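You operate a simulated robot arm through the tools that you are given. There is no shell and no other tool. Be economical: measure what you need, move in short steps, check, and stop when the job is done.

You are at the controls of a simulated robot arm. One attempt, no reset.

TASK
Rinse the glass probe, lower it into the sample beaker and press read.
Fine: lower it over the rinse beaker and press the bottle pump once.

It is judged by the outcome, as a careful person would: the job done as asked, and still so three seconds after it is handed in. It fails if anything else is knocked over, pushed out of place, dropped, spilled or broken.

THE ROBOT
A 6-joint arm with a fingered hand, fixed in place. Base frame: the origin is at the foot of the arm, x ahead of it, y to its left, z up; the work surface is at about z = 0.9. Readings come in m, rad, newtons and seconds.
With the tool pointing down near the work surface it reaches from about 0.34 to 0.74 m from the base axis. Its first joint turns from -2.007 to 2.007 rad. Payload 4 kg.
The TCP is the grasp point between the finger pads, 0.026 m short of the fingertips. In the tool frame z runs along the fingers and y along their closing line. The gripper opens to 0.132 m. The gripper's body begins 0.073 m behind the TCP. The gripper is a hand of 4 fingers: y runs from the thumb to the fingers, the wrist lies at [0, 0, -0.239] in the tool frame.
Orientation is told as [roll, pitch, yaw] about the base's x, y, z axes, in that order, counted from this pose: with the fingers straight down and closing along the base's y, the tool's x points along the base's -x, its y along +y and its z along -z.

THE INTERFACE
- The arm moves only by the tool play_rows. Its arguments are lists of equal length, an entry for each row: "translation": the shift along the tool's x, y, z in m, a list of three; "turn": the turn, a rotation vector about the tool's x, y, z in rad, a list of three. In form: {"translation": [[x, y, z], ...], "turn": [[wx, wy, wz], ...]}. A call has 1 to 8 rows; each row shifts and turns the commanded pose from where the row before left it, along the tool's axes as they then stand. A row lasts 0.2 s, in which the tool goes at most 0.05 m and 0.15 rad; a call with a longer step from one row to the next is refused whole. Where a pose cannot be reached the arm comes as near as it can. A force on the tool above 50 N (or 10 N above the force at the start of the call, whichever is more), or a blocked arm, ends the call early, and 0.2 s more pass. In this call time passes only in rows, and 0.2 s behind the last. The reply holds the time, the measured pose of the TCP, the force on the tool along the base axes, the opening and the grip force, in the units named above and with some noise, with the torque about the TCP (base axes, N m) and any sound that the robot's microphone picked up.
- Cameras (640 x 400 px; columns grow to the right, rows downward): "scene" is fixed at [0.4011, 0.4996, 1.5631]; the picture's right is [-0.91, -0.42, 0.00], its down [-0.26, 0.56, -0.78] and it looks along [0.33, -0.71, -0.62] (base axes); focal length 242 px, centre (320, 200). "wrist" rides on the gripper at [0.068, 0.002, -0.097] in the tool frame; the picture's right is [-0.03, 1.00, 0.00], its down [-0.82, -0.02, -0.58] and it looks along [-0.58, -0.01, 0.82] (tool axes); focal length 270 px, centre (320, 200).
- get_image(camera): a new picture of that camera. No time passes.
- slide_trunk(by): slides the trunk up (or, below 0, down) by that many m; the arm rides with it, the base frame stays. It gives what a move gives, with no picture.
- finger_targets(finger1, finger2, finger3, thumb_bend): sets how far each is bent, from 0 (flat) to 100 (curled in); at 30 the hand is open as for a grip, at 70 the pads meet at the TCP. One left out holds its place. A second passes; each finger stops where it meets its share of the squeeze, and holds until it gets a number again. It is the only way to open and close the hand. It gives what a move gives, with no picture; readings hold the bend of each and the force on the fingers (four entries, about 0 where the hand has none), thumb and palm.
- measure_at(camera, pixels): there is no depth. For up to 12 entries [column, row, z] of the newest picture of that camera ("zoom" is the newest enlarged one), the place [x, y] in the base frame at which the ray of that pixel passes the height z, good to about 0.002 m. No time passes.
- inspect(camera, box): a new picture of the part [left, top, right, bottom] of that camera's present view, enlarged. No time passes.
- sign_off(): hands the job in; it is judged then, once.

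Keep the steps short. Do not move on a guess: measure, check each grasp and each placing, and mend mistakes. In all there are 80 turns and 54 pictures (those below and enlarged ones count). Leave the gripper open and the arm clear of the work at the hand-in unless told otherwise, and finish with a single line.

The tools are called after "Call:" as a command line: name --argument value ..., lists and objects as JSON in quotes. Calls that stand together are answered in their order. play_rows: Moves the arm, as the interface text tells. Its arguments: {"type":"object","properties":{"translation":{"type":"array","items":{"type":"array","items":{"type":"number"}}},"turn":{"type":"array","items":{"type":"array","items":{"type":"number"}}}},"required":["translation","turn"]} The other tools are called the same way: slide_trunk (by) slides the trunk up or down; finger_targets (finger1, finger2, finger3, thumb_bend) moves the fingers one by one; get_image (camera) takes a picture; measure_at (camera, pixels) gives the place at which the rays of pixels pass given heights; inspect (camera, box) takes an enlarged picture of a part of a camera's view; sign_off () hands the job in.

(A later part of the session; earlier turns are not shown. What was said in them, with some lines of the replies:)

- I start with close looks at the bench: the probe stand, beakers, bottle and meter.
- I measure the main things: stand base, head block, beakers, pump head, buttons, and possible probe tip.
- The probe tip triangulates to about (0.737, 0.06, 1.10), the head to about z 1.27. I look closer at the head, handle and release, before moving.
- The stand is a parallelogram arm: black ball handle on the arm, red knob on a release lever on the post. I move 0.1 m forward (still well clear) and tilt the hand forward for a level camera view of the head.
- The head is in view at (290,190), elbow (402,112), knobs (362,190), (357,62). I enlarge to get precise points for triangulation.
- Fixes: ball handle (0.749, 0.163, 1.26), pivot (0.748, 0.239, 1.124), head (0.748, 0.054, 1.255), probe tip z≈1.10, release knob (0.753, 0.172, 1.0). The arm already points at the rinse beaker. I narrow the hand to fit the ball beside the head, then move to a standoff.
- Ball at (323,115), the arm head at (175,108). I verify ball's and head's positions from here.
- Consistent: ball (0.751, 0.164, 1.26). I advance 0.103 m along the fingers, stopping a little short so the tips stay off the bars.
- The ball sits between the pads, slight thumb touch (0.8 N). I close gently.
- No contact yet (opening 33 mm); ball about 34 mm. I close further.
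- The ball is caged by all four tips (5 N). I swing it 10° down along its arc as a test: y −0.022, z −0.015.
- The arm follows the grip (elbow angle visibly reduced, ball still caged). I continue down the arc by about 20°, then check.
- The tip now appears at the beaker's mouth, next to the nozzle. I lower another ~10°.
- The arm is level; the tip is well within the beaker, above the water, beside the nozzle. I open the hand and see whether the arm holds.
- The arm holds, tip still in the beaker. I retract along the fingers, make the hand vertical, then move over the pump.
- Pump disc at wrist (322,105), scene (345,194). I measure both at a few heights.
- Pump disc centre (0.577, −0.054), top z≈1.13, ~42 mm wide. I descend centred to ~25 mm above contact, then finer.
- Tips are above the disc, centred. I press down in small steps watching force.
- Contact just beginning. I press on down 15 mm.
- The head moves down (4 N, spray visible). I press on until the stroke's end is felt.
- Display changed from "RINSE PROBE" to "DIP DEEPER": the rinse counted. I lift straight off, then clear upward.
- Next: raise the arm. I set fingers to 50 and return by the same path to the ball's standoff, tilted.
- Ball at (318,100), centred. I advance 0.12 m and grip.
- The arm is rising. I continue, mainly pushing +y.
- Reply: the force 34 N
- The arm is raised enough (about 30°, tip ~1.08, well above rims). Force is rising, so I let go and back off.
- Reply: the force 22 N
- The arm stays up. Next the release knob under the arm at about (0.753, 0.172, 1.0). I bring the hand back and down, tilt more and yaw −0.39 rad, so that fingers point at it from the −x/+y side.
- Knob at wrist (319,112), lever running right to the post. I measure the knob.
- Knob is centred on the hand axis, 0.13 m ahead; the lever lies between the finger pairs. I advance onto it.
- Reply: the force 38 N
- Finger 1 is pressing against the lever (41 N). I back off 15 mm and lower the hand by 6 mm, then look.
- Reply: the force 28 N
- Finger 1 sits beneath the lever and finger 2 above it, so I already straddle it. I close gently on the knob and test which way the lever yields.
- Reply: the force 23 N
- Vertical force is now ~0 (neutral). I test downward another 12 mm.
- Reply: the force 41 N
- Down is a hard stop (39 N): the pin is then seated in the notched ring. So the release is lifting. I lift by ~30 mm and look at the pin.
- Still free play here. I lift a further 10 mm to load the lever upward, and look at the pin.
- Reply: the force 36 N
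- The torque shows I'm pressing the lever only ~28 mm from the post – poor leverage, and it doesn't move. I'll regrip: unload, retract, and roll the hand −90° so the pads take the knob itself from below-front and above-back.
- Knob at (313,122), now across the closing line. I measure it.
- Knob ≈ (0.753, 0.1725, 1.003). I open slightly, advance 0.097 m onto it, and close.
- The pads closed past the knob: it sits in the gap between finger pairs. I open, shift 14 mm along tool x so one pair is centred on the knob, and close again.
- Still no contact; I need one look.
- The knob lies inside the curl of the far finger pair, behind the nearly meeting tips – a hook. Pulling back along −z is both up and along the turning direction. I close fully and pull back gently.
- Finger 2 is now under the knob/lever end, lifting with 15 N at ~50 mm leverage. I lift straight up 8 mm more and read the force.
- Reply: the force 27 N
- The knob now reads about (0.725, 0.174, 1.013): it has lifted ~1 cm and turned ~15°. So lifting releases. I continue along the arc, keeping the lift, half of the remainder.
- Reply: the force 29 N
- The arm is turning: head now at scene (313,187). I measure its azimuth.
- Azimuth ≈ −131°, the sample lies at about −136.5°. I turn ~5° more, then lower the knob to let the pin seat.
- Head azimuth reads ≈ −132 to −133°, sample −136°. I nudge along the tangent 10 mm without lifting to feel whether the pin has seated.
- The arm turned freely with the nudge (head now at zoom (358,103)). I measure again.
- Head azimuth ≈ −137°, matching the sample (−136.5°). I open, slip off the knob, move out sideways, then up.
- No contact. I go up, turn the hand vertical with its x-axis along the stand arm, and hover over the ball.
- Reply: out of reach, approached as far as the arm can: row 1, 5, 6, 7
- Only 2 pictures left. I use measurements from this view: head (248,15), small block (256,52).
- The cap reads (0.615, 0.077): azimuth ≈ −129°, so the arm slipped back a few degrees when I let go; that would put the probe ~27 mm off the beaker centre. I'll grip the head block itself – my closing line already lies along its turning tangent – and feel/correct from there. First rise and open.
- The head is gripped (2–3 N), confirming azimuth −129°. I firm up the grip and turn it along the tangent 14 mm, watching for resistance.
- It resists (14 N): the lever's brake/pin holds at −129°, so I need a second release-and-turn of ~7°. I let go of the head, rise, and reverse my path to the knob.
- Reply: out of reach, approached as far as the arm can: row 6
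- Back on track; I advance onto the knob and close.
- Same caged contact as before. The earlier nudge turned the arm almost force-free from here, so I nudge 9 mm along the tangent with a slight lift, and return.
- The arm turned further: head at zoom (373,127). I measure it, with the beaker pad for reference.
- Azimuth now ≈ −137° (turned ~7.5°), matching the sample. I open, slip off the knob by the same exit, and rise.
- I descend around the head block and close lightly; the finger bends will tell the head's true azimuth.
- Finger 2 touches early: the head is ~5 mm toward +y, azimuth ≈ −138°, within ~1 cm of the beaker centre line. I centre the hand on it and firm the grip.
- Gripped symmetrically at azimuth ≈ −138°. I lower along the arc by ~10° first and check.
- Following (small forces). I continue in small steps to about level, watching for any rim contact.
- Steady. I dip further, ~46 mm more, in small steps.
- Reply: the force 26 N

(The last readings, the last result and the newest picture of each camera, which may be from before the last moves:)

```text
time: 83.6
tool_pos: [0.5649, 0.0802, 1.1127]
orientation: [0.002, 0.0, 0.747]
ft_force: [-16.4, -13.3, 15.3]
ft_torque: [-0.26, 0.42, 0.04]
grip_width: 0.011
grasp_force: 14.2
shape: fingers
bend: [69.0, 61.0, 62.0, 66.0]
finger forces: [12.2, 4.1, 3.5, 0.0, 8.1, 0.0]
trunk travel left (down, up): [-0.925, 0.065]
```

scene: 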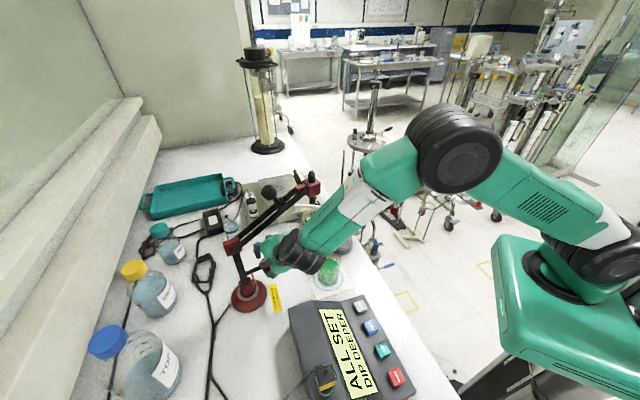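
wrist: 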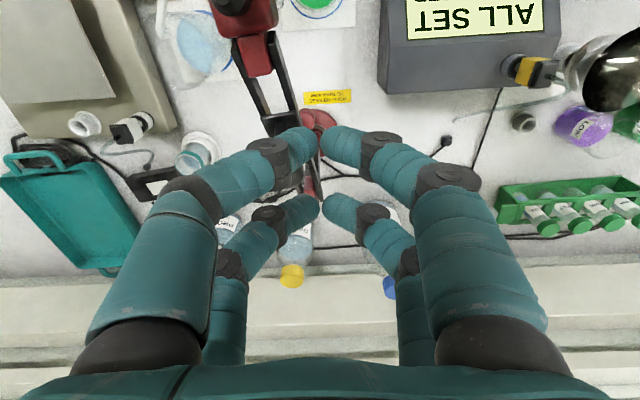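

Forces rose (outward 21 N, up 15 N). I ease outward 5 mm and up 2 mm and re-read.

Call:
play_rows --translation '[[0.005, 0, -0.002]]' --turn '[[0, 0, 0]]'

```text
time: 84.0
tool_pos: [0.5652, 0.0784, 1.1116]
orientation: [0.002, -0.005, 0.748]
ft_force: [-5.8, -3.1, 6.1]
ft_torque: [-0.06, 0.09, 0.04]
grip_width: 0.0112
grasp_force: 8.6
shape: fingers
bend: [68.0, 61.0, 62.0, 66.0]
finger forces: [4.4, 4.9, 3.6, 0.0, 4.6, 0.0]
trunk travel left (down, up): [-0.925, 0.065]
```

I use the last picture now, while still holding the head: it covers beaker, display and buttons.

Call:
inspect --camera "scene" --box '[230, 190, 450, 400]'

```text
1.90 times, centred on (340, 295) of scene
```

zoom: 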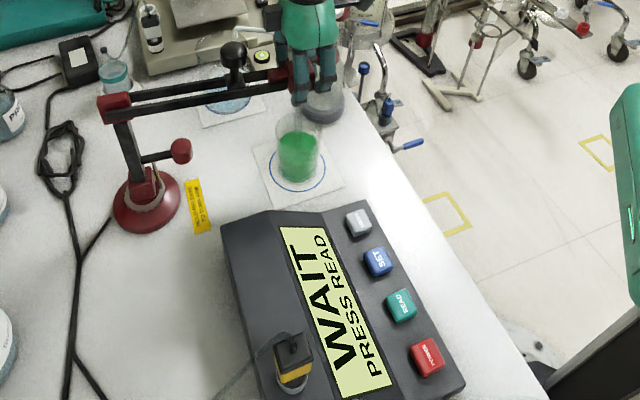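

Display: "PRESS READ" – the probe is dipped properly. READ's spot from the two views: about (0.362, 0.236), top z≈0.94. I release the head and rise clear.

Call:
finger_targets --finger1 42 --finger2 42 --finger3 42 --thumb_bend 42

Call:
play_rows --translation '[[0, 0, -0.04], [0, 0, -0.05], [0, 0, -0.05]]' --turn '[[0, 0, 0], [0, 0, 0], [0, 0, 0]]'

Call:
measure_at --camera "zoom" --pixels '[[401, 307, 0.935], [401, 307, 0.945], [401, 307, 0.955], [379, 262, 0.945], [426, 356, 0.945], [358, 221, 0.945], [272, 240, 0.97], [330, 300, 0.96]]'

```text
time: 85.0
tool_pos: [0.5654, 0.0792, 1.1132]
orientation: [-0.001, 0.001, 0.748]
ft_force: [-1.0, 0.4, -0.3]
ft_torque: [0.03, 0.01, 0.0]
grip_width: 0.0925
grasp_force: 0.1
shape: fingers
bend: [42.0, 42.0, 42.0, 42.0]
finger forces: [0.0, 0.1, 0.0, 0.1, 0.1, 0.0]
trunk travel left (down, up): [-0.925, 0.065]
```

```text
time: 85.8
tool_pos: [0.5652, 0.0777, 1.2538]
orientation: [0.0, -0.001, 0.746]
ft_force: [-0.5, 0.5, 0.9]
ft_torque: [-0.02, -0.03, 0.03]
grip_width: 0.093
grasp_force: 0.0
shape: fingers
bend: [42.0, 42.0, 42.0, 42.0]
finger forces: [0.0, 0.1, 0.0, 0.0, 0.0, 0.1]
trunk travel left (down, up): [-0.925, 0.065]
```

```text
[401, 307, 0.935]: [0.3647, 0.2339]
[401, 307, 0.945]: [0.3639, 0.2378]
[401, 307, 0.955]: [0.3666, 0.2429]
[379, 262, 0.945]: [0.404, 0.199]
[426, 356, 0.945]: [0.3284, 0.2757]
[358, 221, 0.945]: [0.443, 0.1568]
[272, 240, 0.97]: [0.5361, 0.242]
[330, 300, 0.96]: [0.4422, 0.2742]
```

Buttons lie in a row spaced 55 mm, perpendicular to my finger pairs' spacing – good. I close the hand, move so the far pair is over READ, and descend to ~z 1.0.

Call:
play_rows --translation '[[0.0101, 0.0425, 0], [0.0101, 0.0425, 0], [0.0101, 0.0425, 0], [0.0101, 0.0425, 0], [0.0101, 0.0425, 0], [0.0102, 0.0423, 0]]' --turn '[[0, 0, 0], [0, 0, 0], [0, 0, 0], [0, 0, 0], [0, 0, 0], [0, 0, 0]]'

Call:
finger_targets --finger1 70 --finger2 70 --finger3 70 --thumb_bend 70

Call:
play_rows --translation '[[0, 0, 0.048], [0, 0, 0.048], [0, 0, 0.048], [0, 0, 0.048], [0, 0, 0.04]]' --turn '[[0, 0, 0], [0, 0, 0], [0, 0, 0], [0, 0, 0], [0, 0, 0]]'

```text
time: 87.2
tool_pos: [0.3466, 0.2258, 1.2527]
orientation: [0.0, -0.001, 0.748]
ft_force: [0.1, 0.4, -0.6]
ft_torque: [0.01, -0.01, 0.02]
grip_width: 0.0926
grasp_force: 0.0
shape: fingers
bend: [42.0, 42.0, 42.0, 42.0]
finger forces: [0.1, 0.0, 0.0, 0.0, 0.0, 0.0]
trunk travel left (down, up): [-0.925, 0.065]
```

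```text
time: 88.2
tool_pos: [0.3479, 0.2246, 1.2522]
orientation: [0.0, -0.002, 0.746]
ft_force: [0.7, -0.3, -0.5]
ft_torque: [0.03, 0.04, 0.0]
grip_width: 0.0014
grasp_force: 0.0
shape: fingers
bend: [70.0, 70.0, 70.0, 70.0]
finger forces: [0.0, 0.0, 0.1, 0.0, 0.0, 0.1]
trunk travel left (down, up): [-0.925, 0.065]
```

```text
time: 89.4
tool_pos: [0.3464, 0.2252, 1.0197]
orientation: [0.001, -0.001, 0.747]
ft_force: [1.2, -0.2, -0.6]
ft_torque: [0.01, 0.02, -0.01]
grip_width: 0.0015
grasp_force: 0.0
shape: fingers
bend: [70.0, 70.0, 70.0, 70.0]
finger forces: [0.1, 0.0, 0.1, 0.0, 0.0, 0.0]
trunk travel left (down, up): [-0.925, 0.065]
```

Positioned at (0.347, 0.225). Now down in small steps to feel the button.

Call:
play_rows --translation '[[0, 0, 0.012], [0, 0, 0.01], [0, 0, 0.008], [0, 0, 0.005], [0, 0, 0.005]]' --turn '[[0, 0, 0], [0, 0, 0], [0, 0, 0], [0, 0, 0], [0, 0, 0]]'

```text
time: 90.6
tool_pos: [0.3482, 0.2257, 0.9802]
orientation: [0.0, -0.001, 0.746]
ft_force: [0.1, -0.2, -0.7]
ft_torque: [0.05, -0.03, -0.03]
grip_width: 0.0012
grasp_force: 0.0
shape: fingers
bend: [70.0, 70.0, 70.0, 70.0]
finger forces: [0.0, 0.1, 0.0, 0.0, 0.0, 0.0]
trunk travel left (down, up): [-0.925, 0.065]
```

Call:
play_rows --translation '[[0, 0, 0.004], [0, 0, 0.004], [0, 0, 0.004], [0, 0, 0.003]]' --turn '[[0, 0, 0], [0, 0, 0], [0, 0, 0], [0, 0, 0]]'

```text
time: 91.6
tool_pos: [0.3473, 0.224, 0.9652]
orientation: [-0.001, 0.0, 0.747]
ft_force: [0.7, -0.5, 5.5]
ft_torque: [0.07, -0.08, 0.02]
grip_width: 0.0016
grasp_force: 2.8
shape: fingers
bend: [70.0, 70.0, 70.0, 70.0]
finger forces: [0.1, 2.4, 2.9, 0.0, 0.0, 0.0]
trunk travel left (down, up): [-0.925, 0.065]
heard: click
```

Contact on fingers 2 and 3 and a click was heard: READ pressed. I lift straight off and clear.

Call:
play_rows --translation '[[0, 0, -0.03], [0, 0, -0.045], [0, 0, -0.045], [0, 0, -0.045], [0, 0, -0.045], [0, 0, -0.045]]' --turn '[[0, 0, 0], [0, 0, 0], [0, 0, 0], [0, 0, 0], [0, 0, 0], [0, 0, 0]]'

Call:
finger_targets --finger1 30 --finger2 30 --finger3 30 --thumb_bend 30

```text
time: 93.0
tool_pos: [0.3451, 0.2243, 1.2201]
orientation: [0.0, 0.0, 0.748]
ft_force: [-0.5, 0.7, 0.6]
ft_torque: [0.0, -0.02, 0.01]
grip_width: 0.0015
grasp_force: 0.0
shape: fingers
bend: [70.0, 70.0, 70.0, 70.0]
finger forces: [0.0, 0.0, 0.1, 0.0, 0.0, 0.0]
trunk travel left (down, up): [-0.925, 0.065]
```

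```text
time: 94.0
tool_pos: [0.347, 0.2241, 1.2213]
orientation: [-0.001, 0.0, 0.746]
ft_force: [-0.7, 0.4, -0.6]
ft_torque: [-0.04, 0.0, -0.01]
grip_width: 0.1322
grasp_force: 0.1
shape: fingers
bend: [30.0, 30.0, 30.0, 30.0]
finger forces: [0.0, 0.0, 0.1, 0.0, 0.0, 0.0]
trunk travel left (down, up): [-0.925, 0.065]
```

The hand is open and clear. I try for one more look at the display, if the budget allows.

Call:
inspect --camera "scene" --box '[230, 190, 450, 400]'

```text
refused: no pictures are left
5 turns are left
```

No pictures remain. The rinse registered, the display asked to press READ, and the button clicked. I hand in.

Call:
sign_off

```text
The job is handed in.
```

I rinsed the probe over the rinse beaker with one pump press, turned and lowered it into the sample beaker, and pressed READ with an audible click; I had no pictures left to confirm the reading on the display, which last showed "WAIT / PRESS READ" just before I pressed.
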